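You operate a simulated robot arm through the tools that you are given. There is no shell and no other tool.

You run a simulated robot arm. Do the job below in one go: nothing can be reset, and whatever is moved stays where it is left.

JOB
Set the weigher to Step and send the low blue and tall green cartons into lane 01.
Fine: start it, feed the low carton first, each from the blue square; press Stop when both are in; the other cartons, dials and keys stay.
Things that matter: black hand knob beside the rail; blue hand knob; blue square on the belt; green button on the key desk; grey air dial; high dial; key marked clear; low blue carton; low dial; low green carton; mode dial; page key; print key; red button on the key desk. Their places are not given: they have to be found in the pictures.

The check looks at the end state, three seconds after you hand in, the way a careful person would. Anything else that was tipped, shoved, dropped, spilled or broken makes it a failure.

ROBOT AND FRAMES
A 7-joint arm with a fingered hand, fixed in place. Base frame: the origin is at the foot of the arm, x ahead of it, y to its left, z up. Readings come in cm, degrees, newtons and seconds.
Its first joint turns from -69.0 to 172.0 degrees. Payload 5 kg.
The tool frame sits at the grasp point between the pads (the TCP): z along the fingers, y along the line on which they close. The tips reach 3.2 cm beyond it. Largest opening 16 cm; the body of the gripper starts 8.9 cm behind the TCP. The gripper is a hand of 3 fingers: y runs from the thumb to the fingers, the wrist lies at [0, 0, -25.2] in the tool frame, and closing takes about 1.5 s.
Orientation is that of the tool frame in the base frame, as [roll, pitch, yaw] about the fixed x, y, z axes, in that order (R = Rz(yaw) Ry(pitch) Rx(roll)). With the fingers straight down and closing along the base's y, the tool's x points along the base's -x, its y along +y and its z along -z.

CONTROLS
- The arm moves only by the tool step_arm. Its argument "commands" is a list of rows, each an object (a shift or turn left out is 0, a gripper value left out holds the last) with "offset": the shift along the tool's x, y, z in units of 50 mm (1.0 is 50 mm), a list of three; "delta_rot": the turn, a rotation vector about the tool's x, y, z in units of 4 degrees (1.0 is 4 degrees), a list of three; "gripper": the opening, from 0 (shut) to 1 (fully open). In form: [{"offset": [dx, dy, dz], "delta_rot": [rx, ry, rz], "gripper": gripper}, ...]. A call has 1 to 20 rows; each row shifts and turns the commanded pose from where the row before left it, along the tool's axes as they then stand. A call with a number of a shift or a turn outside -1 to 1 is refused whole. A row lasts 0.2 s, in which the tool goes at most 5 cm and 8.6 degrees; a call with a longer step from one row to the next is refused whole, and so is a gripper value outside its range. Where a pose cannot be reached the arm comes as near as it can. A force on the tool above 40 N (or 10 N above the force at the start of the call, whichever is more), or a blocked arm, ends the call early, and 0.2 s more pass. Each finger travels about 10.8 cm/s and halts on what it meets, pressing with about 26 N; the grip force reading is that of the motor and also rises with nothing between the fingers. The clock runs only during rows and for 0.2 s after the last one: add rows that do not move to give the fingers time. It gives the time, the measured TCP pose, the force on the tool (base axes), the opening and the grip force at its end, in the units of the frame above (readings bear some noise), with the torque about the TCP (base axes, N m) and any sound that the robot's microphone picked up, and new pictures: "views" is both (left out), scene, wrist or none.
- Cameras (640 x 400 px; columns grow to the right, rows downward): "scene" is fixed at [5, -65.08, 137.28]; the picture's right is [0.08, -1.00, 0.00], its down [-0.49, -0.04, -0.87] and it looks along [0.87, 0.07, -0.49] (base axes); focal length 322 px, centre (320, 200). "wrist" rides on the gripper at [6.5, -0.4, -11.6] in the tool frame; the picture's right is [0.06, 1.00, 0.00], its down [-0.87, 0.05, -0.49] and it looks along [-0.49, 0.03, 0.87] (tool axes); focal length 261 px, centre (320, 200).
- slide_trunk(by): slides the trunk up (or, below 0, down) by that many cm; the arm rides with it, the base frame stays. It gives what a move gives, with no picture.
- grasp_type(shape): the hand has 3 fingers and takes this shape, open, in about a second: jaw (thumb against the fingers, like two jaws); tri (thumb and two fingers); tip (a fingertip pinch); poke (one finger out to press); point (the index stretched); flat (the hand flat); cup (the hand cupped); fist (a fist). The gripper value then closes the fingers along that shape, each until it touches; the sizes above hold for jaw. It gives what a move gives, with no picture.
- pixel_to_xyz(camera, pixels): for up to 12 pixels [column, row] of the newest picture of that camera ("zoom" is the newest enlarged one), the place [x, y, z] in the base frame of the surface seen there, good to about 0.3 cm. The clock stands still meanwhile.
- close_up(camera, box): a new picture of the part [left, top, right, bottom] of that camera's present view, enlarged. The clock stands still meanwhile.
- hand_in(): hands the job in; it is judged then, once.

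Leave the gripper open and the arm clear of the work at the hand-in unless told otherwise.

The tools are called after "Call:" by a JSON object that holds its "op" and its "data". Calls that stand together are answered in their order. step_arm: Moves the arm, as the interface text tells. Its arguments: {"type":"object","properties":{"commands":{"type":"array","items":{"type":"object","properties":{"offset":{"type":"array","items":{"type":"number"}},"delta_rot":{"type":"array","items":{"type":"number"}},"gripper":{"type":"number"}}}},"views":{"type":"string","enum":["both","scene","wrist","none"]}},"required":["commands"]} The other tools are called the same way: slide_trunk (by) slides the trunk up or down; grasp_type (shape) gives the hand a shape; pixel_to_xyz (camera, pixels) gives the place of the surface under pixels of a picture; close_up (camera, box) takes an enlarged picture of a part of a camera's view; hand_in () hands the job in.

At the start:

```text
t: 0.0
eef_pos: [47.49, -64.42, 117.92]
orientation: [-180.0, -0.1, -179.9]
wrist_force: [-1.0, 0.2, 0.5]
ft_torque: [0.01, -0.03, -0.02]
finger_gap: 15.99
finger_force: 0.0
shape: jaw
trunk travel left (down, up): [-70.0, 24.0]
```

scene: 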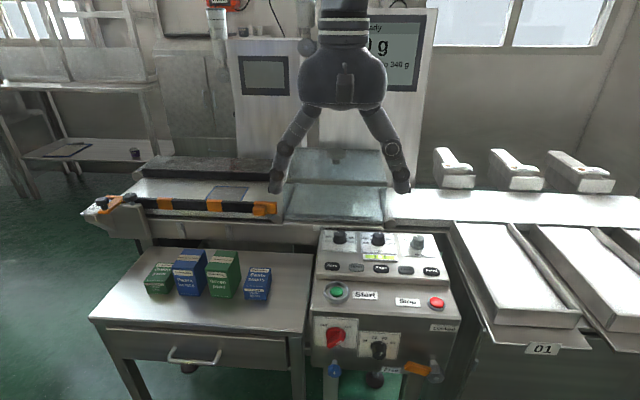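
wrist: 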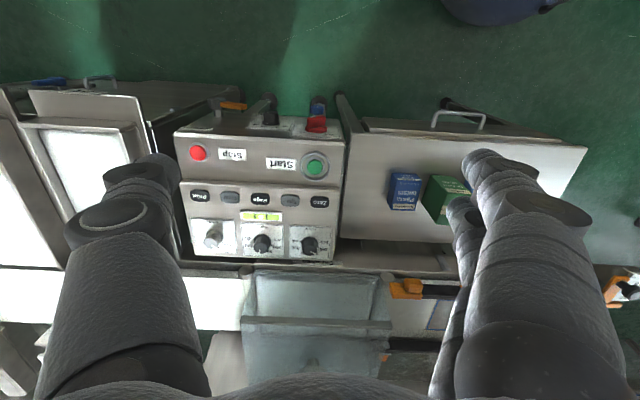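

I see a checkweigher with four cartons on a side table (low green, tall blue, tall green, low blue), a key desk with dials and buttons, and lane 01 at the right. I'll enlarge the panel, the cartons, the belt and the screen to read them.

Call:
{"op": "close_up", "data": {"camera": "scene", "box": [300, 220, 470, 390]}}

Call:
{"op": "close_up", "data": {"camera": "scene", "box": [80, 160, 300, 310]}}

Call:
{"op": "close_up", "data": {"camera": "scene", "box": [220, 0, 460, 110]}}

Call:
{"op": "close_up", "data": {"camera": "wrist", "box": [170, 90, 350, 270]}}

Call:
{"op": "close_up", "data": {"camera": "scene", "box": [400, 130, 640, 370]}}

```text
2.35 times, centred on (385, 305) of scene
```

zoom: 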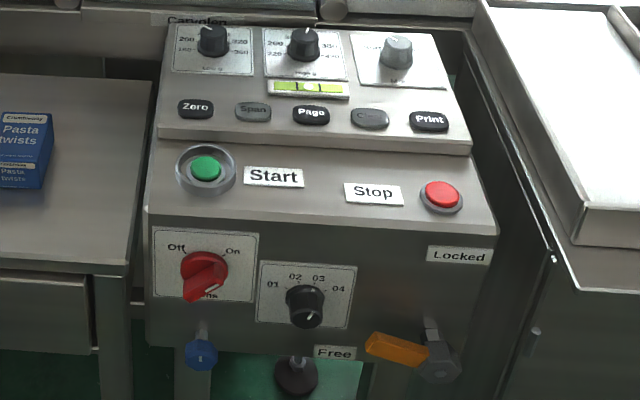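

```text
2.67 times, centred on (190, 235) of scene
```

zoom: 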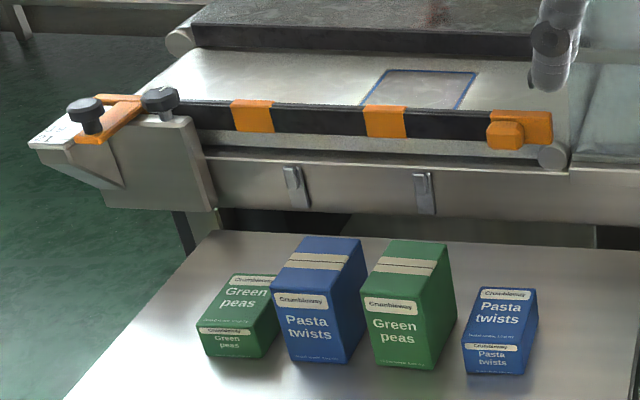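

```text
2.67 times, centred on (340, 55) of scene
```

zoom: 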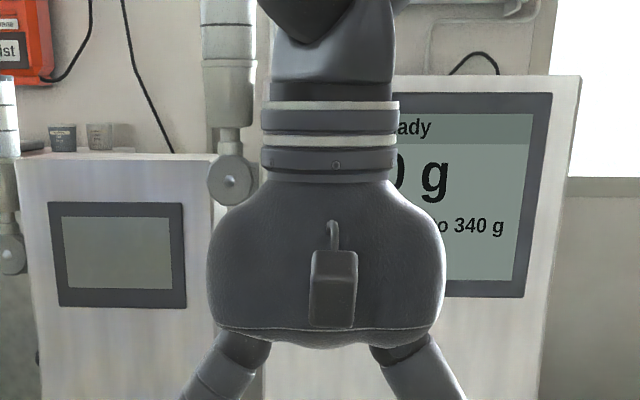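

```text
2.22 times, centred on (260, 180) of wrist
```

zoom: 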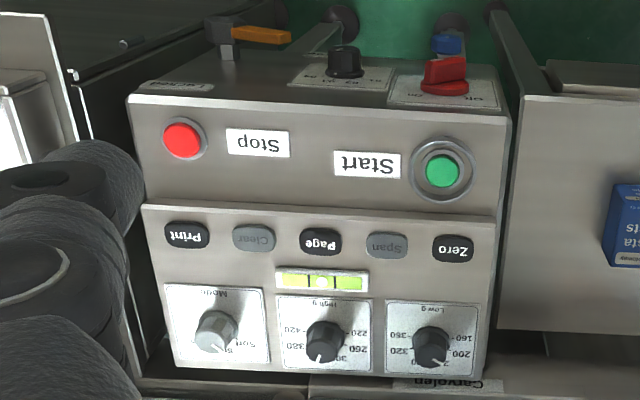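

```text
1.67 times, centred on (520, 250) of scene
```

zoom: 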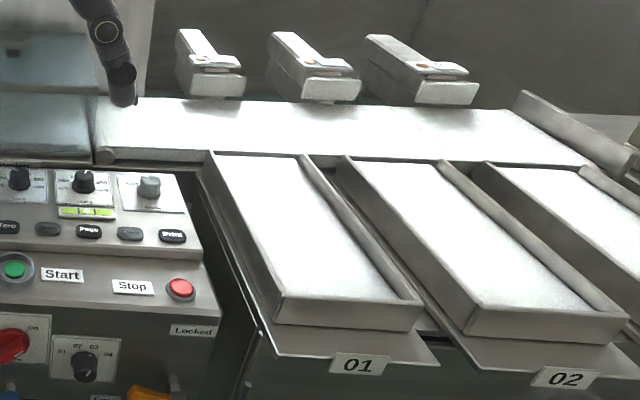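

The display seems to read "Ready, 0 g, … to 340 g". I'll measure the panel and belt positions next, taking the pixels from the scene picture.

Call:
{"op": "pixel_to_xyz", "data": {"camera": "scene", "pixels": [[340, 236], [378, 238], [417, 241], [336, 291], [436, 302], [335, 336], [378, 348], [333, 370], [374, 380], [416, 370], [365, 258], [432, 272]]}}

Call:
{"op": "pixel_to_xyz", "data": {"camera": "scene", "pixels": [[160, 270], [190, 255], [224, 258], [259, 272], [230, 192], [150, 192], [210, 205], [330, 160], [330, 200], [440, 205], [510, 250], [540, 310]]}}

Call:
{"op": "pixel_to_xyz", "data": {"camera": "scene", "pixels": [[110, 203], [137, 196], [265, 208], [215, 165], [454, 170], [514, 165], [570, 170], [100, 210], [217, 188], [248, 187], [241, 200], [205, 199]]}}

```text
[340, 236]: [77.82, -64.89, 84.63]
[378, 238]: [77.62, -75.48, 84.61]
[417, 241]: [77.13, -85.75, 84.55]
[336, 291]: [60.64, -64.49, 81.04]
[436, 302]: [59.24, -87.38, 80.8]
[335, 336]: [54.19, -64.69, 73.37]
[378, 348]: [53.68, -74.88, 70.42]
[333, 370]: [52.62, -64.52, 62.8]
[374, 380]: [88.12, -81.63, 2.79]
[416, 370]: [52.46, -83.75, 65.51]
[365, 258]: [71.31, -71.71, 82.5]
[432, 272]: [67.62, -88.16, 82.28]
```

```text
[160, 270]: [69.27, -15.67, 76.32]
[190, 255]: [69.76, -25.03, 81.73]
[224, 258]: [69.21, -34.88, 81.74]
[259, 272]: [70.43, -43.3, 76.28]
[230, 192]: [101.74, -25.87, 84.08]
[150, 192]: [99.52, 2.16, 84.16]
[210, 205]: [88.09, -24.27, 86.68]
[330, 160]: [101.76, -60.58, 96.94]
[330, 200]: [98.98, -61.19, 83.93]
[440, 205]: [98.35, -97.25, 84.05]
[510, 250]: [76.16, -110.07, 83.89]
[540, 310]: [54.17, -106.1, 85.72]
```

```text
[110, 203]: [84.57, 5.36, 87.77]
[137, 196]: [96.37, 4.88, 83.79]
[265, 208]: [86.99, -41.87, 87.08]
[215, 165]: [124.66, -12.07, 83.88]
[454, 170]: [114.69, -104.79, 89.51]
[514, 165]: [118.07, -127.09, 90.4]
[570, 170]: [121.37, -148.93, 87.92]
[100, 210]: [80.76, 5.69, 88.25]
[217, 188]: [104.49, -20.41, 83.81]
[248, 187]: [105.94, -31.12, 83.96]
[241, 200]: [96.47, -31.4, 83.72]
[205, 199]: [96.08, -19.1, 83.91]
```

Next I'll enlarge the infeed belt and the square (around pixel 228,192) and then the front of the desk.

Call:
{"op": "close_up", "data": {"camera": "scene", "box": [190, 170, 290, 230]}}

Call:
{"op": "close_up", "data": {"camera": "scene", "box": [80, 170, 180, 232]}}

Call:
{"op": "close_up", "data": {"camera": "scene", "box": [310, 310, 410, 372]}}

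Call:
{"op": "close_up", "data": {"camera": "scene", "box": [315, 225, 435, 300]}}

Call:
{"op": "close_up", "data": {"camera": "scene", "box": [380, 300, 480, 392]}}

```text
6.40 times, centred on (240, 200) of scene
```

zoom: 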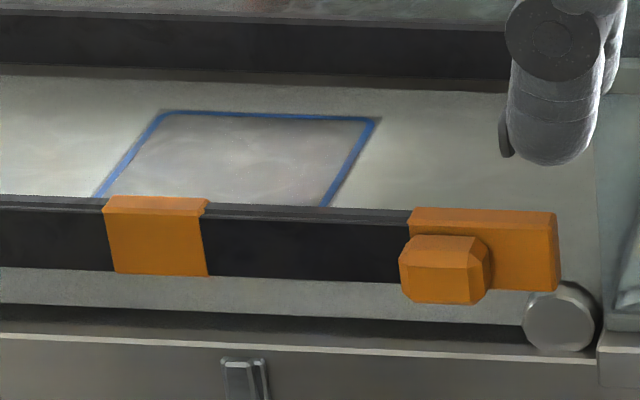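

```text
6.40 times, centred on (130, 201) of scene
```

zoom: 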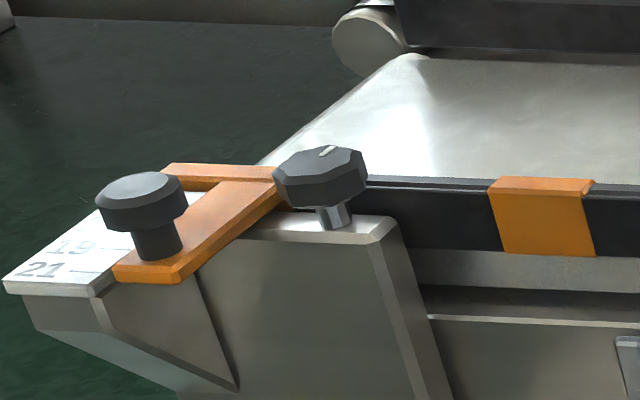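

```text
6.40 times, centred on (360, 341) of scene
```

zoom: 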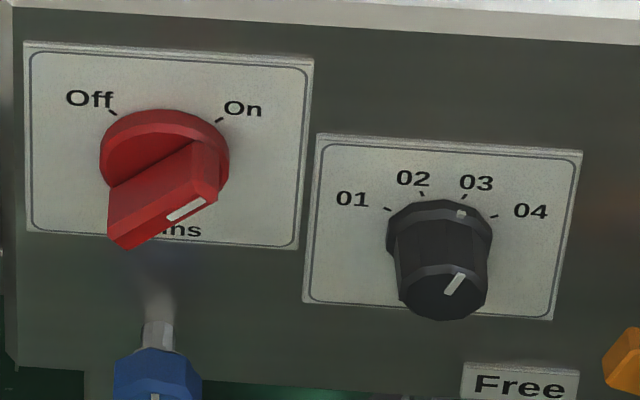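

```text
5.33 times, centred on (375, 262) of scene
```

zoom: 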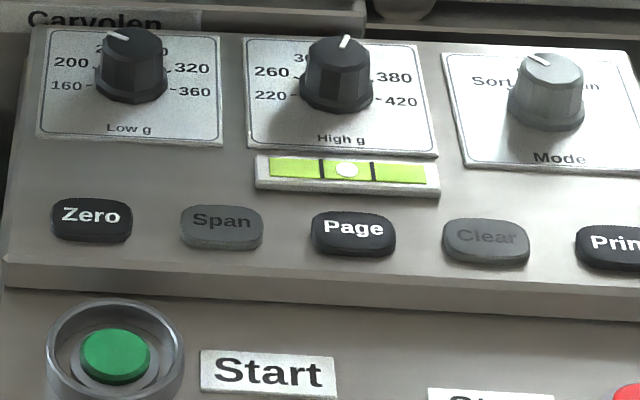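

```text
4.35 times, centred on (430, 346) of scene
```

zoom: 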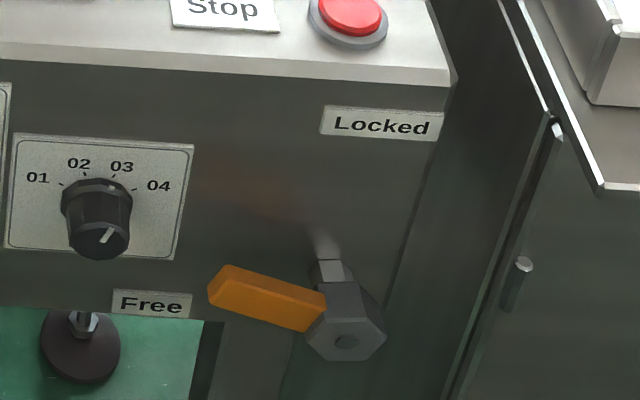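

The mains switch points to On and the lane dial (01–04) points at about 03. The mode dial reads "Sort … …n". The hand hides the display, so I'll move it left (+y) to read the display, and raise it a little to keep clear.

Call:
{"op": "step_arm", "data": {"commands": [{"offset": [0, 1, 0]}, {"offset": [0, 1, 0]}, {"offset": [0, 1, 0]}, {"offset": [0, 1, 0]}, {"offset": [0, 1, 0]}, {"offset": [0, 1, 0]}]}}

```text
t: 1.4
eef_pos: [47.48, -34.19, 118.14]
orientation: [-179.9, 0.0, 180.0]
wrist_force: [0.4, -0.3, 0.8]
ft_torque: [-0.06, 0.05, -0.02]
finger_gap: 16.01
finger_force: 0.0
shape: jaw
trunk travel left (down, up): [-70.0, 24.0]
```

scene: 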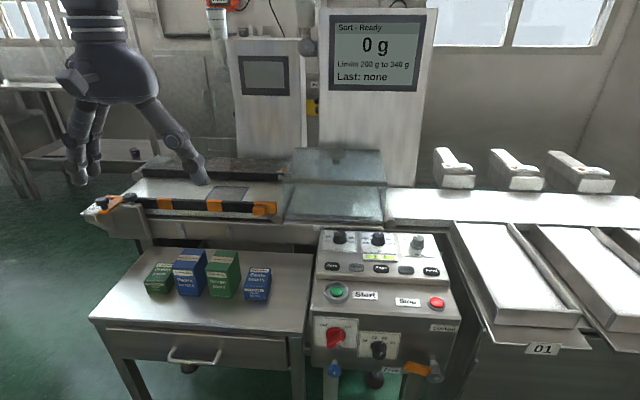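
wrist: 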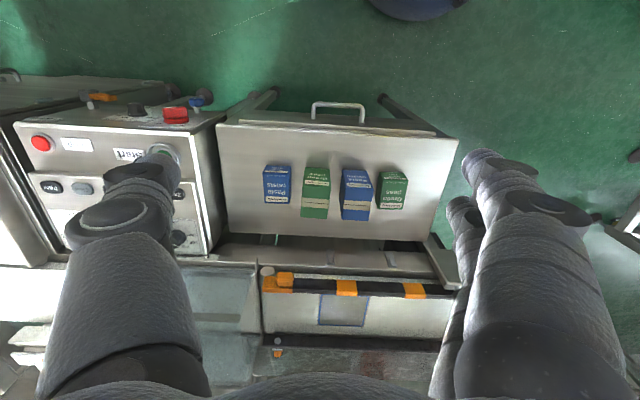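

The display reads "Sort - Ready, 0 g, Limits 200 g to 340 g, Last: none". I'll measure the square at about (343,311), the rail and the cartons in the wrist picture, and enlarge both.

Call:
{"op": "close_up", "data": {"camera": "wrist", "box": [210, 140, 450, 340]}}

Call:
{"op": "pixel_to_xyz", "data": {"camera": "wrist", "pixels": [[320, 296], [367, 296], [363, 325], [318, 324], [343, 310], [345, 288], [285, 281], [278, 182], [315, 193], [355, 193], [393, 188], [343, 330]]}}

Call:
{"op": "close_up", "data": {"camera": "scene", "box": [320, 0, 440, 90]}}

Call:
{"op": "close_up", "data": {"camera": "scene", "box": [200, 0, 330, 160]}}

```text
2.00 times, centred on (330, 240) of wrist
```

zoom: 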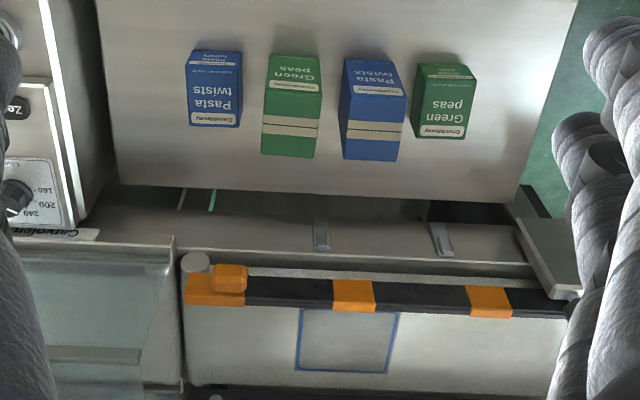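

```text
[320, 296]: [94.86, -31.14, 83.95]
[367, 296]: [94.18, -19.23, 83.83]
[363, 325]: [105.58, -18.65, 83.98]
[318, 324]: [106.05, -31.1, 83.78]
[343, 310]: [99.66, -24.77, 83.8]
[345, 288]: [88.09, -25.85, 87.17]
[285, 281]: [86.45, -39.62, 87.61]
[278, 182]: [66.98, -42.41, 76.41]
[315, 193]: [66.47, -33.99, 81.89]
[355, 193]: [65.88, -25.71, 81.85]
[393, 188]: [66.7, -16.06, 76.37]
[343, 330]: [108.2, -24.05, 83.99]
```

```text
4.44 times, centred on (380, 45) of scene
```

zoom: 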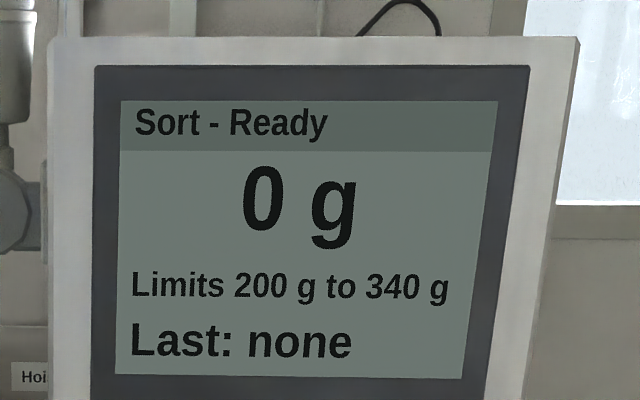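

```text
2.50 times, centred on (265, 80) of scene
```

zoom: 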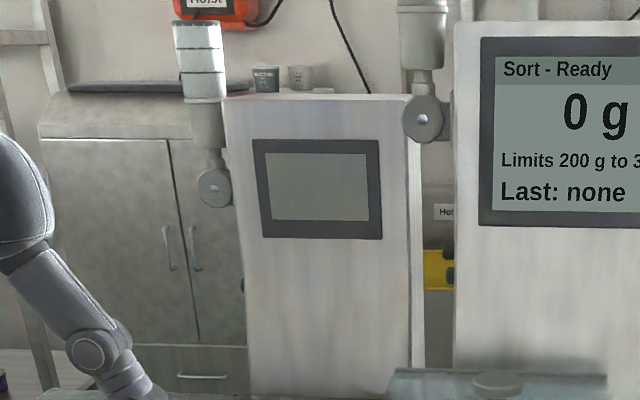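

The square spans x 94–106 and y −31…−19 at z≈83.8, with the rail in front of it at x≈88. I'll move the hand over the key desk to read the mode dial from above.

Call:
{"op": "step_arm", "data": {"commands": [{"offset": [-0.26, -0.9, 0.18]}, {"offset": [-0.26, -0.9, 0.18]}, {"offset": [-0.26, -0.9, 0.18]}, {"offset": [-0.26, -0.9, 0.18]}, {"offset": [-0.26, -0.9, 0.18]}, {"offset": [-0.26, -0.9, 0.18]}, {"offset": [-0.26, -0.9, 0.18]}, {"offset": [-0.26, -0.9, 0.18]}, {"offset": [-0.26, -0.9, 0.18]}, {"offset": [-0.26, -0.9, 0.18]}, {"offset": [-0.26, -0.9, 0.18]}]}}

```text
t: 3.8
eef_pos: [61.86, -84.09, 107.88]
orientation: [-180.0, 0.0, -179.9]
wrist_force: [-0.4, 0.5, -0.6]
ft_torque: [-0.04, 0.01, 0.01]
finger_gap: 15.97
finger_force: 0.0
shape: jaw
trunk travel left (down, up): [-70.0, 24.0]
```

scene: 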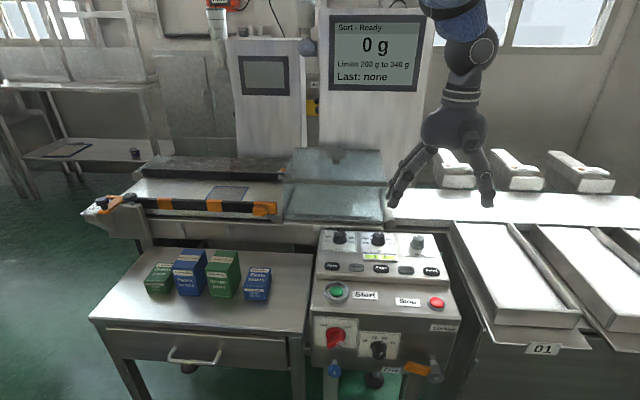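
wrist: 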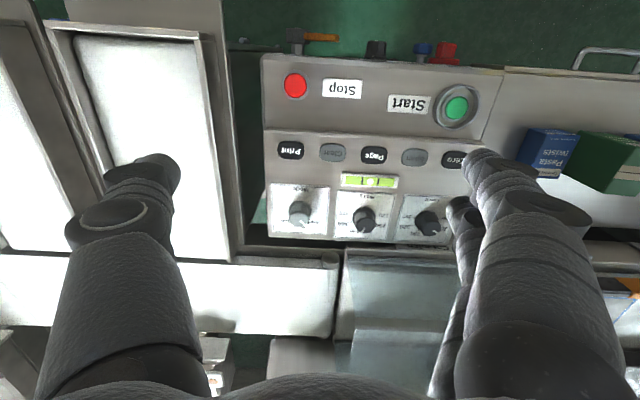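

The dials sit around (300–427, 215) in the wrist picture, so I'll enlarge that area.

Call:
{"op": "close_up", "data": {"camera": "wrist", "box": [265, 180, 345, 240]}}

Call:
{"op": "close_up", "data": {"camera": "wrist", "box": [335, 180, 455, 245]}}

Call:
{"op": "pixel_to_xyz", "data": {"camera": "wrist", "pixels": [[300, 214], [300, 205], [363, 220], [428, 222], [295, 86], [457, 107], [280, 190], [320, 190], [333, 280], [300, 290], [343, 340], [400, 270]]}}

Call:
{"op": "close_up", "data": {"camera": "wrist", "box": [270, 20, 490, 130]}}

```text
6.67 times, centred on (305, 210) of wrist
```

zoom: 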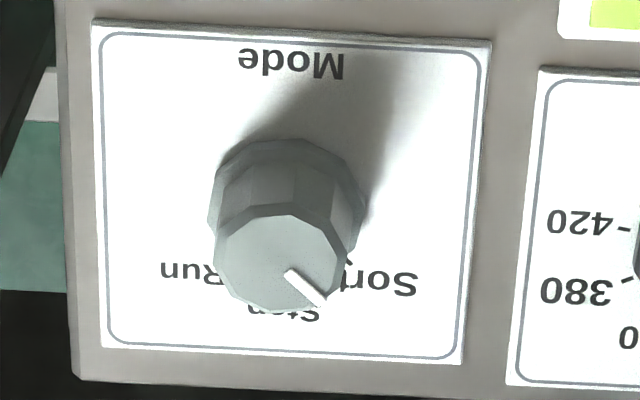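

```text
5.33 times, centred on (395, 212) of wrist
```

zoom: 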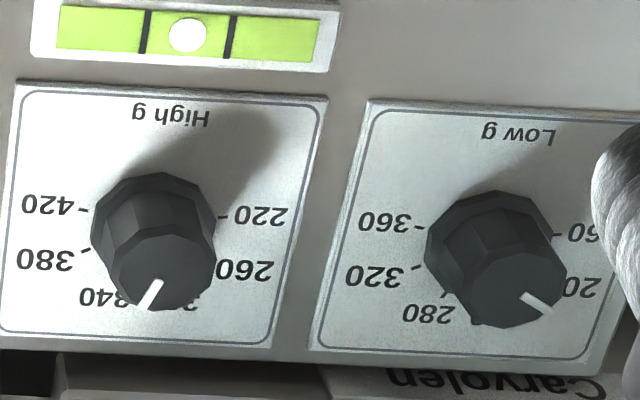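

```text
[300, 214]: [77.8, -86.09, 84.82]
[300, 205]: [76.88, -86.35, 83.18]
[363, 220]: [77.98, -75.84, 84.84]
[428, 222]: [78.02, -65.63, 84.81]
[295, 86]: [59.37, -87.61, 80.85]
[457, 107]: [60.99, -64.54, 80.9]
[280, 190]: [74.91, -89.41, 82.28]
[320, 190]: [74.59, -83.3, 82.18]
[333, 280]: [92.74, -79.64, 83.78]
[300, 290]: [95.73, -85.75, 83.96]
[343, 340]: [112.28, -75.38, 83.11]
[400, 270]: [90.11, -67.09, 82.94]
```

```text
2.91 times, centred on (380, 75) of wrist
```

zoom: 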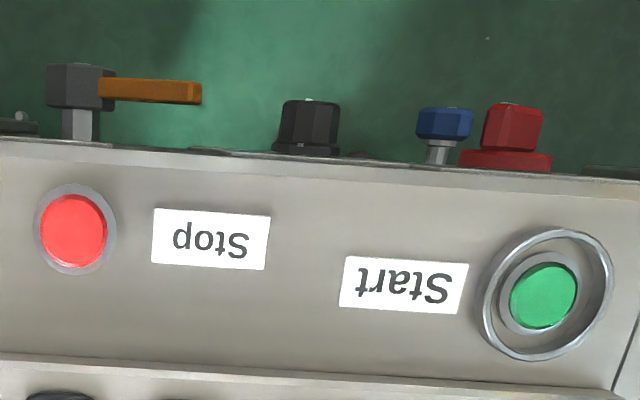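

The mode dial's positions are Sort, Step (top) and Run, and its pointer is at Sort. Before touching anything I'll check the weigh section's hood at (335,175) and the front panel, and measure the table and cartons.

Call:
{"op": "close_up", "data": {"camera": "scene", "box": [260, 130, 420, 235]}}

Call:
{"op": "pixel_to_xyz", "data": {"camera": "scene", "pixels": [[300, 155], [370, 155], [300, 178], [370, 180], [300, 190], [370, 195], [300, 210], [370, 215], [335, 175], [290, 165], [335, 185], [335, 220]]}}

Call:
{"op": "pixel_to_xyz", "data": {"camera": "scene", "pixels": [[158, 287], [187, 290], [221, 293], [257, 295], [242, 295], [208, 290], [175, 285], [280, 290], [120, 290], [200, 262], [270, 270], [247, 285]]}}

Call:
{"op": "close_up", "data": {"camera": "scene", "box": [135, 240, 285, 310]}}

```text
3.81 times, centred on (340, 182) of scene
```

zoom: 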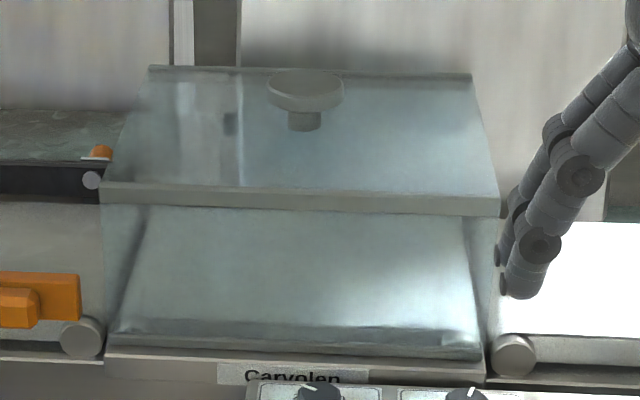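

```text
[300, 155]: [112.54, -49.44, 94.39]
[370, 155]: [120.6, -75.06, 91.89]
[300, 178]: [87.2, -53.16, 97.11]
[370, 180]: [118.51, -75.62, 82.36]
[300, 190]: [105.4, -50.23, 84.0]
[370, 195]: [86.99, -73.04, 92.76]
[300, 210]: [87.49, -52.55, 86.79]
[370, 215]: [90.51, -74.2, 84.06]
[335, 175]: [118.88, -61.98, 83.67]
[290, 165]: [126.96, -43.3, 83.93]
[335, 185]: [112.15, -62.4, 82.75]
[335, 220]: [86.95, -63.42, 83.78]
```

```text
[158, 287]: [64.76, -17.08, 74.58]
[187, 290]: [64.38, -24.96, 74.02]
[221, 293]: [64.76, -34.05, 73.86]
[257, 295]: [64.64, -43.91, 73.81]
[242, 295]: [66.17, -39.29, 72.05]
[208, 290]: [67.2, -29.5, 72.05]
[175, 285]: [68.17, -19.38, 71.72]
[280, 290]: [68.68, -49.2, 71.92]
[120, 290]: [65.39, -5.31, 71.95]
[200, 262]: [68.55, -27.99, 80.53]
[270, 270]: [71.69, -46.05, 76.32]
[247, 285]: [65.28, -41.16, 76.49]
```

```text
4.27 times, centred on (210, 275) of scene
```

zoom: 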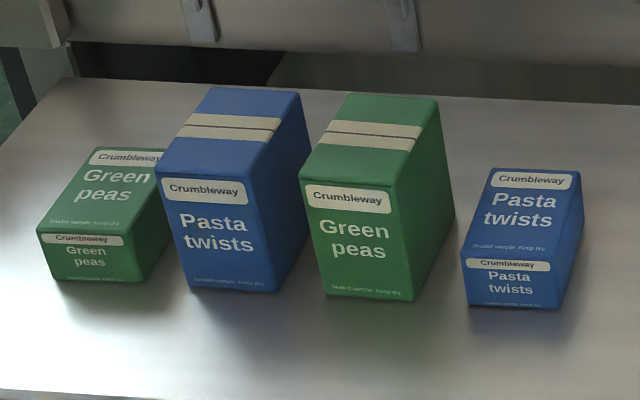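

The table is at z≈72. Tall cartons are about 9.8 cm high and low ones about 4.4 cm. The clear tunnel's roof at z≈97 leaves room for the tall carton. Now I'll find the mode knob's axis precisely.

Call:
{"op": "close_up", "data": {"camera": "wrist", "box": [270, 190, 330, 230]}}

Call:
{"op": "pixel_to_xyz", "data": {"camera": "wrist", "pixels": [[299, 219], [299, 223], [299, 216], [293, 219], [306, 219], [299, 202], [290, 210], [310, 211]]}}

Call:
{"op": "pixel_to_xyz", "data": {"camera": "scene", "pixels": [[418, 239], [418, 236], [418, 242], [413, 239], [423, 239], [417, 246]]}}

```text
10.00 times, centred on (300, 210) of wrist
```

zoom: 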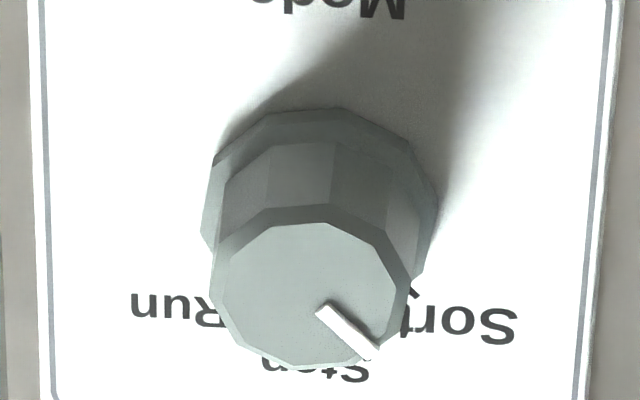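

```text
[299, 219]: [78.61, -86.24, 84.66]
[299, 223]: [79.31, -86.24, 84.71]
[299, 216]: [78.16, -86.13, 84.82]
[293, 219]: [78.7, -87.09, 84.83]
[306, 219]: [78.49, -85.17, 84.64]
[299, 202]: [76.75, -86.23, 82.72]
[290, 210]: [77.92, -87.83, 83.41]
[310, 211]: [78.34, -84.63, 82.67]
```

```text
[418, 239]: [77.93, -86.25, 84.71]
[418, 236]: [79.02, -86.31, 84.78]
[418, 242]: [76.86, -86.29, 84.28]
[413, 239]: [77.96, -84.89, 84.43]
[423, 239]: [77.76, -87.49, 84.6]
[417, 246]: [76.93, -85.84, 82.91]
```

The mode knob's axis is near (78.3, −86.2), its top at z≈84.8, and its diameter about 2.8. That is about 116 cm out from the base. I'll test whether I can reach over it upright at the present height.

Call:
{"op": "step_arm", "data": {"commands": [{"offset": [-0.82, -0.1, 0]}, {"offset": [-0.82, -0.1, 0]}, {"offset": [-0.82, -0.1, 0]}, {"offset": [-0.82, -0.12, 0]}, {"offset": [0, 0, 0]}, {"offset": [0, 0, 0]}]}}

```text
t: 5.2
eef_pos: [78.46, -85.88, 107.98]
orientation: [179.9, -0.1, 180.0]
wrist_force: [-1.0, -0.4, -0.9]
ft_torque: [-0.01, 0.05, 0.01]
finger_gap: 15.98
finger_force: 0.2
shape: jaw
trunk travel left (down, up): [-70.0, 24.0]
```

scene: 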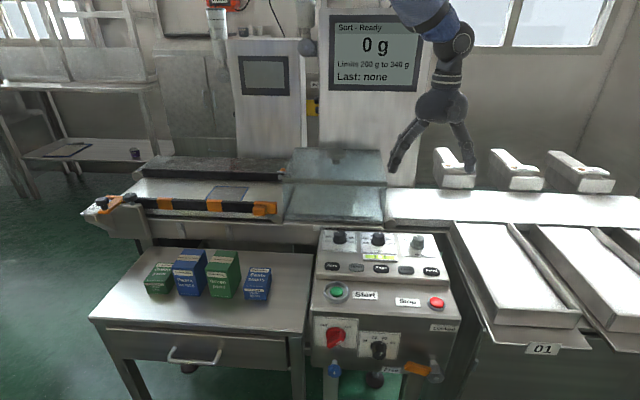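
wrist: 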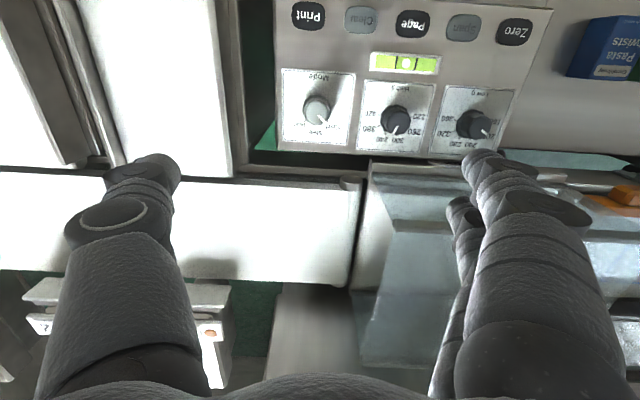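

The arm reached it exactly. I'll narrow the opening to about 5.5 cm and go down to z≈95, then re-measure the knob.

Call:
{"op": "step_arm", "data": {"commands": [{"offset": [0, 0, 0.6], "gripper": 0.35}, {"offset": [0, 0, 0.6]}, {"offset": [0.03, -0.06, 0.6]}, {"offset": [0, 0, 0.6]}, {"offset": [0, 0, 0]}, {"offset": [0, 0, 0]}, {"offset": [0, 0, 0]}]}}

```text
t: 6.8
eef_pos: [78.05, -86.27, 96.13]
orientation: [180.0, 0.1, -180.0]
wrist_force: [0.3, -0.2, -0.5]
ft_torque: [-0.01, 0.0, -0.02]
finger_gap: 5.64
finger_force: 0.1
shape: jaw
trunk travel left (down, up): [-70.0, 24.0]
```

scene: 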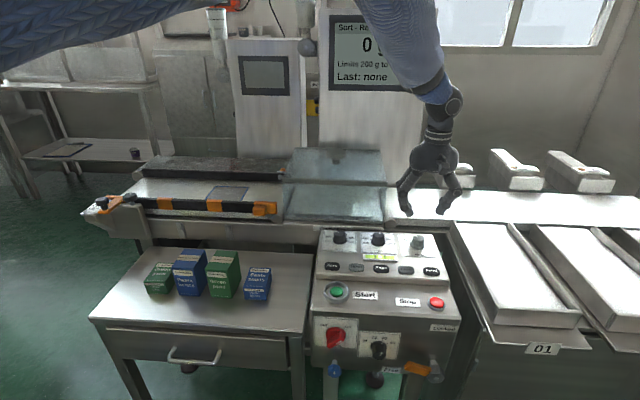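
wrist: 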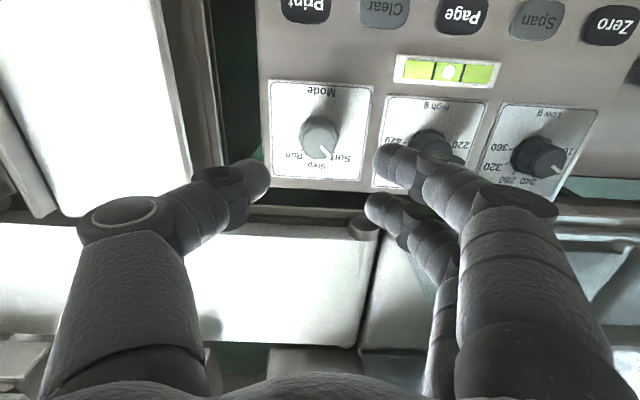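

I'll re-measure the mode knob at about (320,135) from here.

Call:
{"op": "close_up", "data": {"camera": "wrist", "box": [265, 75, 385, 195]}}

Call:
{"op": "pixel_to_xyz", "data": {"camera": "wrist", "pixels": [[318, 142], [310, 142], [330, 142], [320, 128], [318, 154], [306, 142], [334, 142], [319, 122], [345, 150], [290, 95], [355, 95]]}}

```text
3.33 times, centred on (325, 135) of wrist
```

zoom: 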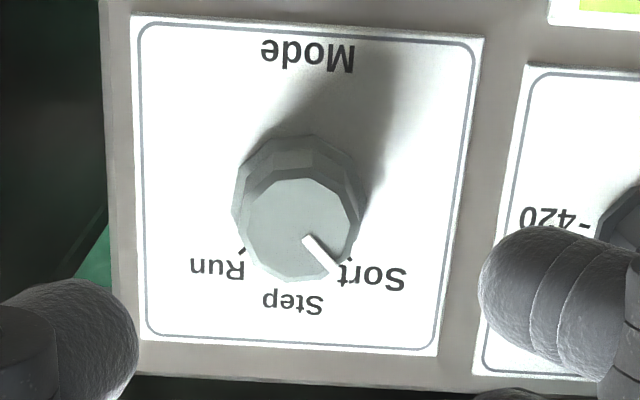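

```text
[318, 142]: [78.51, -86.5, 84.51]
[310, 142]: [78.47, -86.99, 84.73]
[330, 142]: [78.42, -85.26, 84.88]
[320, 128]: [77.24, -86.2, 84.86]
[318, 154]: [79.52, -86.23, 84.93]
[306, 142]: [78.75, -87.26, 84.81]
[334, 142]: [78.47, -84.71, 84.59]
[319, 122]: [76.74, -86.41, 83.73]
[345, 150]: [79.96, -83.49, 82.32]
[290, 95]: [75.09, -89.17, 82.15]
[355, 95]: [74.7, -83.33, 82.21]
```

The knob's axis is at (78.5, −86.25). I'll lower until the tips are about 0.9 cm above the panel, with the pads around the knob.

Call:
{"op": "step_arm", "data": {"commands": [{"offset": [-0.09, 0, 0.4]}, {"offset": [0, 0, 0.5]}, {"offset": [0, 0, 0.5]}, {"offset": [0, 0, 0.3]}, {"offset": [0, 0, 0.24]}, {"offset": [0, 0, 0]}]}}

```text
t: 8.2
eef_pos: [78.32, -86.2, 86.68]
orientation: [-180.0, -0.1, -180.0]
wrist_force: [-0.1, -0.2, 0.9]
ft_torque: [0.0, -0.02, -0.02]
finger_gap: 5.65
finger_force: 0.1
shape: jaw
out of reach, approached as far as the arm can: row 5
trunk travel left (down, up): [-70.0, 24.0]
```

scene: 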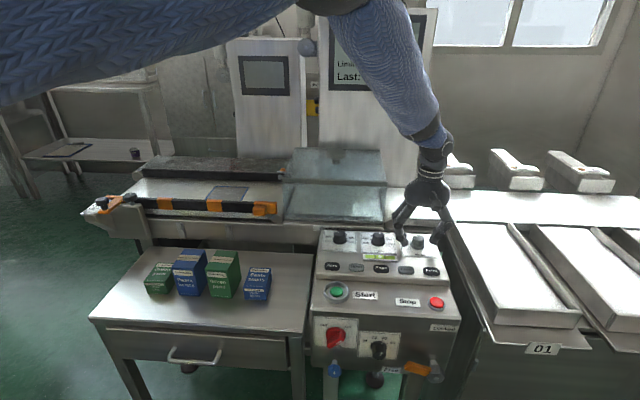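
wrist: 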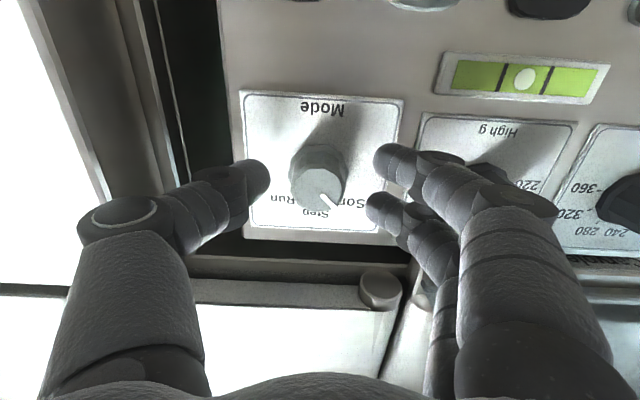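

The upright reach ends at z≈86.7, so the shoulder is too high. I'll rise 15 cm, slide the trunk down 15 cm to gain reach, then look again.

Call:
{"op": "step_arm", "data": {"commands": [{"offset": [0, 0, -0.75]}, {"offset": [0, 0, -0.75]}, {"offset": [0, 0, -0.75]}, {"offset": [0, 0, -0.75]}, {"offset": [0, 0, 0]}], "views": "none"}}

Call:
{"op": "slide_trunk", "data": {"by": -15}}

Call:
{"op": "step_arm", "data": {"commands": [{"offset": [0, 0, 0]}]}}

```text
t: 9.4
eef_pos: [78.46, -86.3, 101.64]
orientation: [179.8, -0.1, 180.0]
wrist_force: [1.2, -0.8, 0.1]
ft_torque: [0.06, 0.0, 0.0]
finger_gap: 5.65
finger_force: 0.0
shape: jaw
trunk travel left (down, up): [-70.0, 24.0]
```

```text
t: 11.2
eef_pos: [78.29, -86.2, 86.7]
orientation: [180.0, 0.0, -179.9]
wrist_force: [0.0, -0.6, -0.4]
ft_torque: [-0.05, 0.01, 0.05]
finger_gap: 5.63
finger_force: 0.0
shape: jaw
trunk travel left (down, up): [-55.0, 39.0]
```

```text
t: 11.6
eef_pos: [78.27, -86.27, 86.78]
orientation: [-180.0, -0.1, 180.0]
wrist_force: [-0.1, 0.2, 0.0]
ft_torque: [0.01, 0.01, 0.02]
finger_gap: 5.63
finger_force: 0.0
shape: jaw
trunk travel left (down, up): [-55.0, 39.0]
```

scene: 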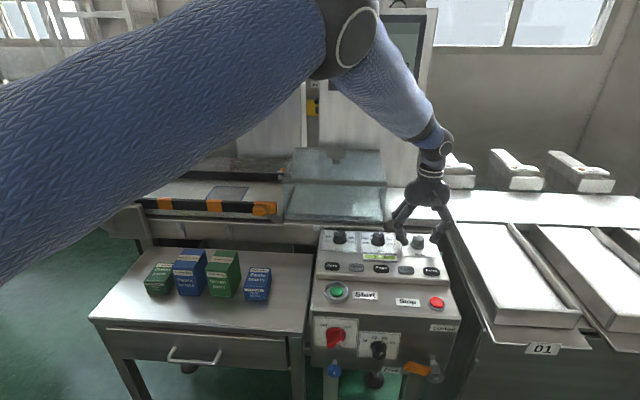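
wrist: 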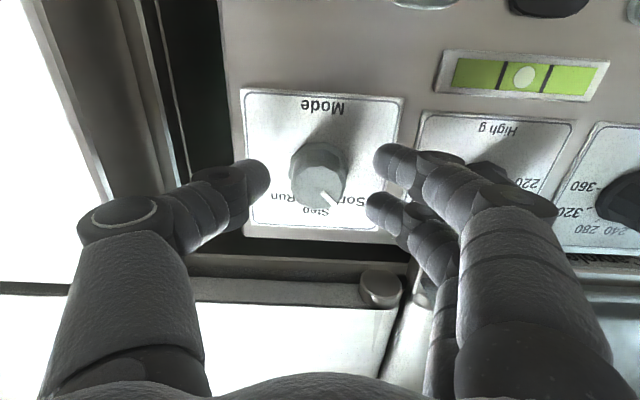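

Still upright, with more reach now. I'll lower 0.5 cm more and close on the knob.

Call:
{"op": "step_arm", "data": {"commands": [{"offset": [-0.04, 0, 0.06]}, {"offset": [0, 0, 0.05]}, {"gripper": 0.12}, {}, {}, {}, {}, {}]}}

```text
t: 13.3
eef_pos: [78.51, -86.32, 86.16]
orientation: [-180.0, 0.0, -180.0]
wrist_force: [1.8, -5.8, 0.5]
ft_torque: [-0.17, -0.02, -0.01]
finger_gap: 2.88
finger_force: 26.7
shape: jaw
trunk travel left (down, up): [-55.0, 39.0]
```

scene: 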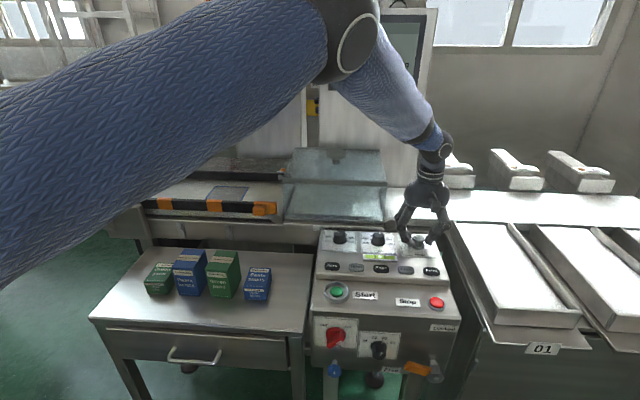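
wrist: 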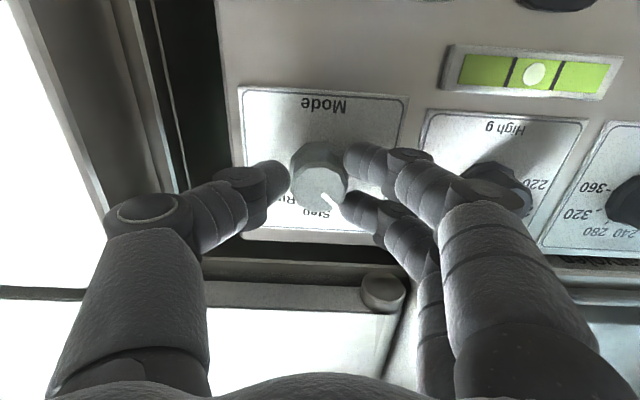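

The knob is gripped (gap 2.88, 26.7 N). I'll turn it clockwise seen from above (+ about tool z) by about 44° and watch the pointer.

Call:
{"op": "step_arm", "data": {"commands": [{"delta_rot": [0, 0, 1]}, {"delta_rot": [0, 0, 1]}, {"delta_rot": [0, 0, 1]}, {"delta_rot": [0, 0, 1]}, {"delta_rot": [0, 0, 1]}, {"delta_rot": [0, 0, 1]}, {"delta_rot": [0, 0, 1]}, {"delta_rot": [0, 0, 1]}, {"delta_rot": [0, 0, 1]}, {"delta_rot": [0, 0, 1]}, {"delta_rot": [0, 0, 1]}, {}]}}

```text
t: 15.9
eef_pos: [78.4, -86.21, 86.03]
orientation: [-180.0, 0.0, 135.9]
wrist_force: [3.0, -2.3, 0.9]
ft_torque: [-0.08, -0.09, 0.0]
finger_gap: 2.9
finger_force: 26.2
shape: jaw
trunk travel left (down, up): [-55.0, 39.0]
```

scene: 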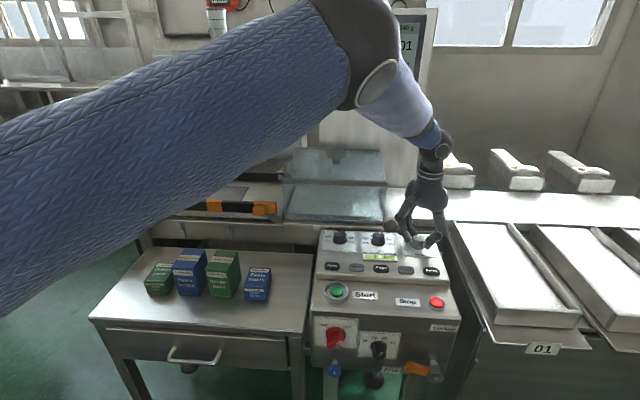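
wrist: 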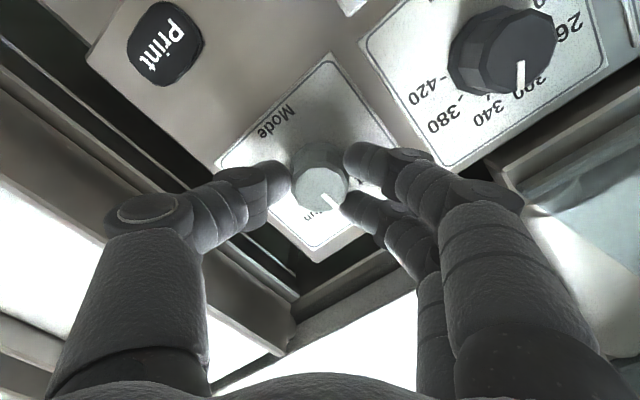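

The pointer turned with the hand and the display has changed (something with "01"). I'll open the fingers and rise straight up to read it.

Call:
{"op": "step_arm", "data": {"commands": [{"gripper": 0.35}, {}, {}, {"offset": [0, 0, -0.5]}, {"offset": [0, 0, -0.8]}, {"offset": [0, 0, -0.8]}, {}]}}

Call:
{"op": "close_up", "data": {"camera": "wrist", "box": [220, 60, 440, 260]}}

```text
t: 17.6
eef_pos: [78.52, -86.2, 96.6]
orientation: [180.0, -0.1, 136.0]
wrist_force: [-0.1, -0.8, 0.5]
ft_torque: [0.02, 0.01, -0.02]
finger_gap: 5.55
finger_force: 0.1
shape: jaw
trunk travel left (down, up): [-55.0, 39.0]
```

scene: 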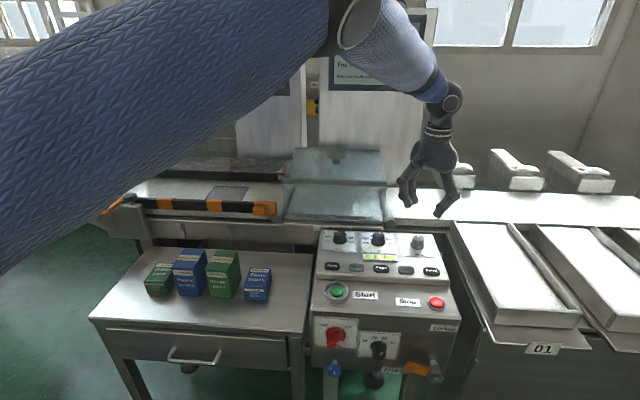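
wrist: 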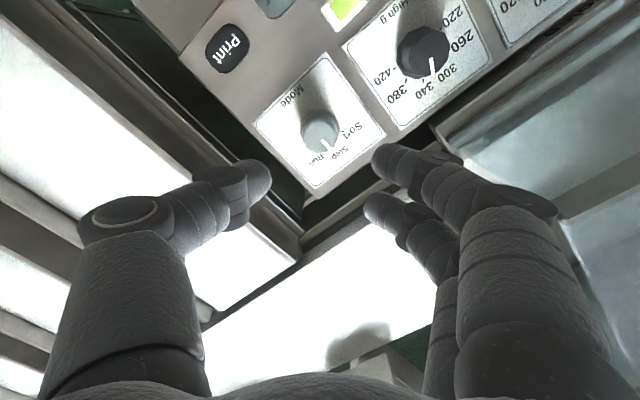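

```text
2.00 times, centred on (330, 160) of wrist
```

zoom: 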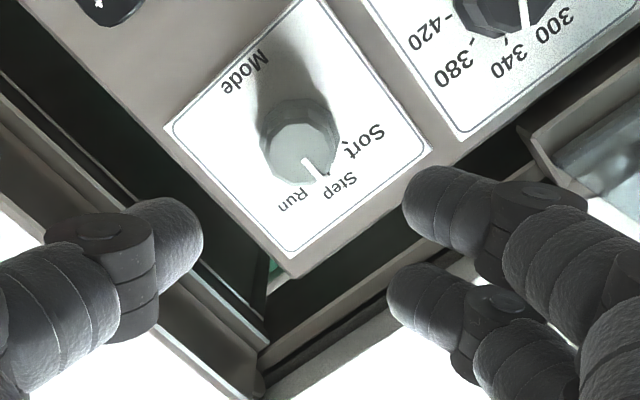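

The pointer is now near Step. I'll enlarge the dial, slide the trunk back up 15 cm, and back the hand off so the display shows.

Call:
{"op": "close_up", "data": {"camera": "wrist", "box": [290, 100, 360, 170]}}

Call:
{"op": "slide_trunk", "data": {"by": 15}}

Call:
{"op": "step_arm", "data": {"commands": [{"delta_rot": [0, 0, -1]}, {"delta_rot": [0, 0, -1]}, {"delta_rot": [0, 0, -1]}, {"delta_rot": [0, 0, -1]}, {"delta_rot": [0, 0, -1]}, {"delta_rot": [0, 0, -1]}, {"delta_rot": [0, 0, -1]}, {"delta_rot": [0, 0, -1]}, {"delta_rot": [0, 0, -1]}, {"delta_rot": [0, 0, -1]}, {"delta_rot": [0, 0, -1]}, {"offset": [0.8, 0, 0]}, {"offset": [0.8, 0, 0]}, {"offset": [0.8, 0, 0]}, {"offset": [0.8, 0, 0]}]}}

```text
5.71 times, centred on (325, 135) of wrist
```

zoom: 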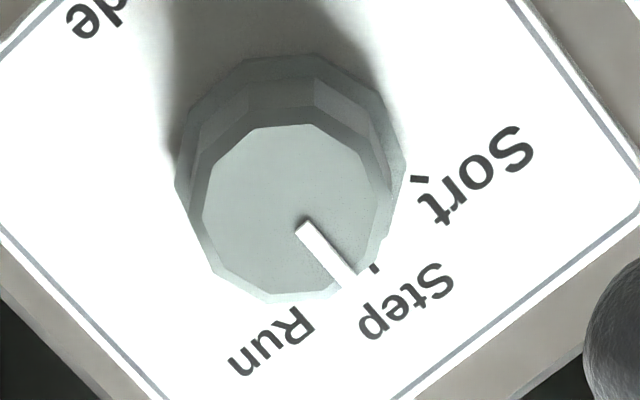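

```text
t: 19.3
eef_pos: [78.57, -86.15, 111.73]
orientation: [180.0, 0.0, 136.0]
wrist_force: [0.2, 0.3, 0.5]
ft_torque: [0.01, 0.01, 0.0]
finger_gap: 5.55
finger_force: 0.1
shape: jaw
trunk travel left (down, up): [-70.0, 24.0]
```

```text
t: 22.5
eef_pos: [62.45, -86.12, 111.76]
orientation: [179.9, 0.1, -180.0]
wrist_force: [0.1, -0.6, 0.0]
ft_torque: [-0.02, -0.05, 0.02]
finger_gap: 5.57
finger_force: 0.1
shape: jaw
trunk travel left (down, up): [-70.0, 24.0]
```

scene: 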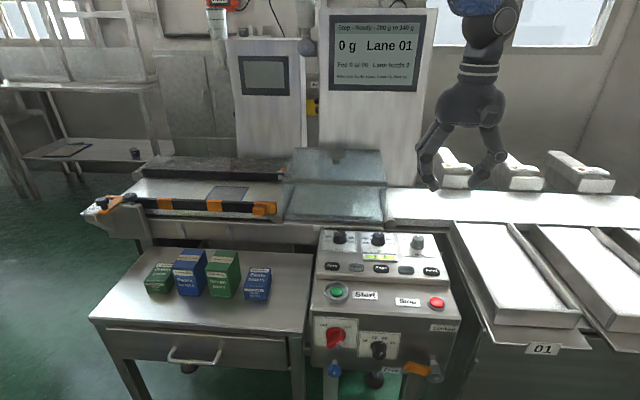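
wrist: 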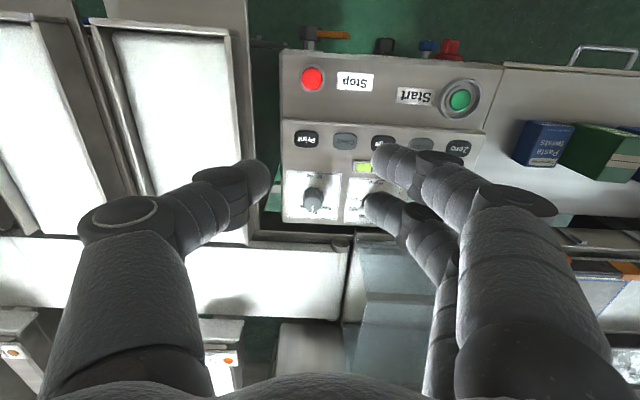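

The display now reads "Step - Ready … Lane 01 …". I'll enlarge it to read it all.

Call:
{"op": "close_up", "data": {"camera": "scene", "box": [325, 10, 425, 92]}}

Call:
{"op": "close_up", "data": {"camera": "scene", "box": [400, 225, 440, 260]}}

```text
4.88 times, centred on (375, 51) of scene
```

zoom: 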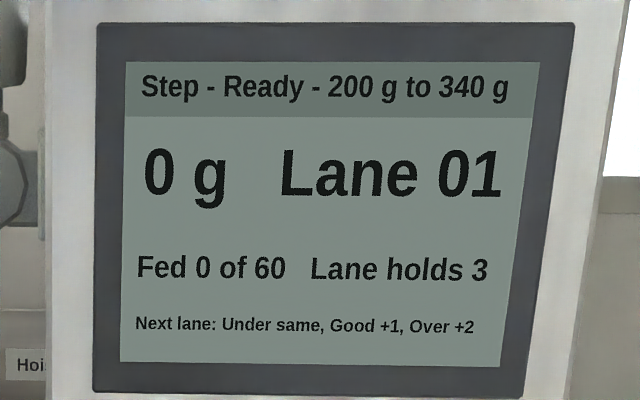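

```text
11.43 times, centred on (420, 242) of scene
```

zoom: 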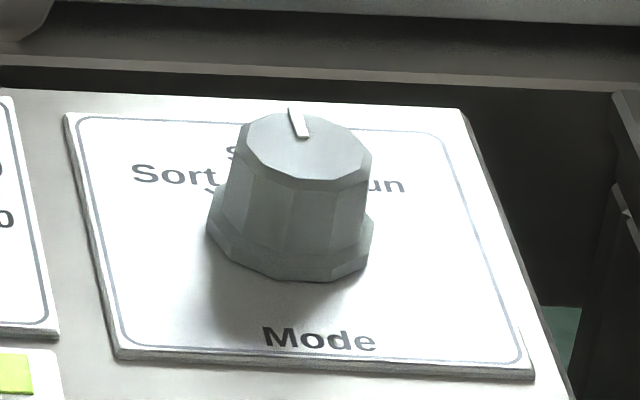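

The display says: "Step - Ready - 200 g to 340 g; 0 g, Lane 01; Fed 0 of 60; Lane holds 3; Next lane: Under same, Good +1, Over +2". So an underweight low carton fed first keeps the next one in lane 01. Nothing else needs setting, and the lane dial and other controls stay as they are.

Next I'll move above the Start button at about (60.8, −64.5, 81) and shape the hand for pressing.

Call:
{"op": "step_arm", "data": {"commands": [{"offset": [0.05, 0.72, 0.3]}, {"offset": [0.05, 0.72, 0.3]}, {"offset": [0.05, 0.72, 0.3]}, {"offset": [0.05, 0.72, 0.3]}, {"offset": [0.05, 0.72, 0.3]}, {"offset": [0.05, 0.72, 0.3]}], "views": "none"}}

Call:
{"op": "grasp_type", "data": {"shape": "poke"}}

Call:
{"op": "step_arm", "data": {"commands": [{}, {}]}}

```text
t: 23.9
eef_pos: [60.99, -64.59, 102.74]
orientation: [-180.0, 0.0, -180.0]
wrist_force: [-0.3, 0.1, 0.5]
ft_torque: [-0.04, 0.02, -0.02]
finger_gap: 5.6
finger_force: 0.1
shape: jaw
trunk travel left (down, up): [-70.0, 24.0]
```

```text
t: 24.8
eef_pos: [61.1, -64.53, 102.76]
orientation: [179.9, 0.0, -179.9]
wrist_force: [0.9, 1.2, -0.3]
ft_torque: [0.05, -0.01, 0.02]
finger_gap: 0.01
finger_force: 0.1
shape: poke
trunk travel left (down, up): [-70.0, 24.0]
```

```text
t: 25.4
eef_pos: [61.04, -64.55, 102.66]
orientation: [180.0, 0.0, -179.9]
wrist_force: [0.0, -0.2, 0.3]
ft_torque: [0.0, -0.01, 0.02]
finger_gap: 0.0
finger_force: 0.1
shape: poke
trunk travel left (down, up): [-70.0, 24.0]
```

scene: 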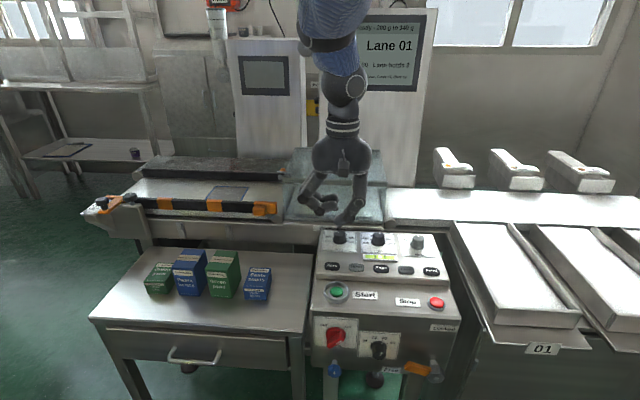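
wrist: 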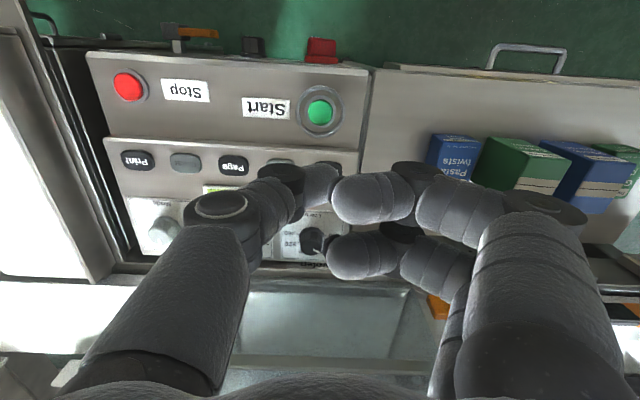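

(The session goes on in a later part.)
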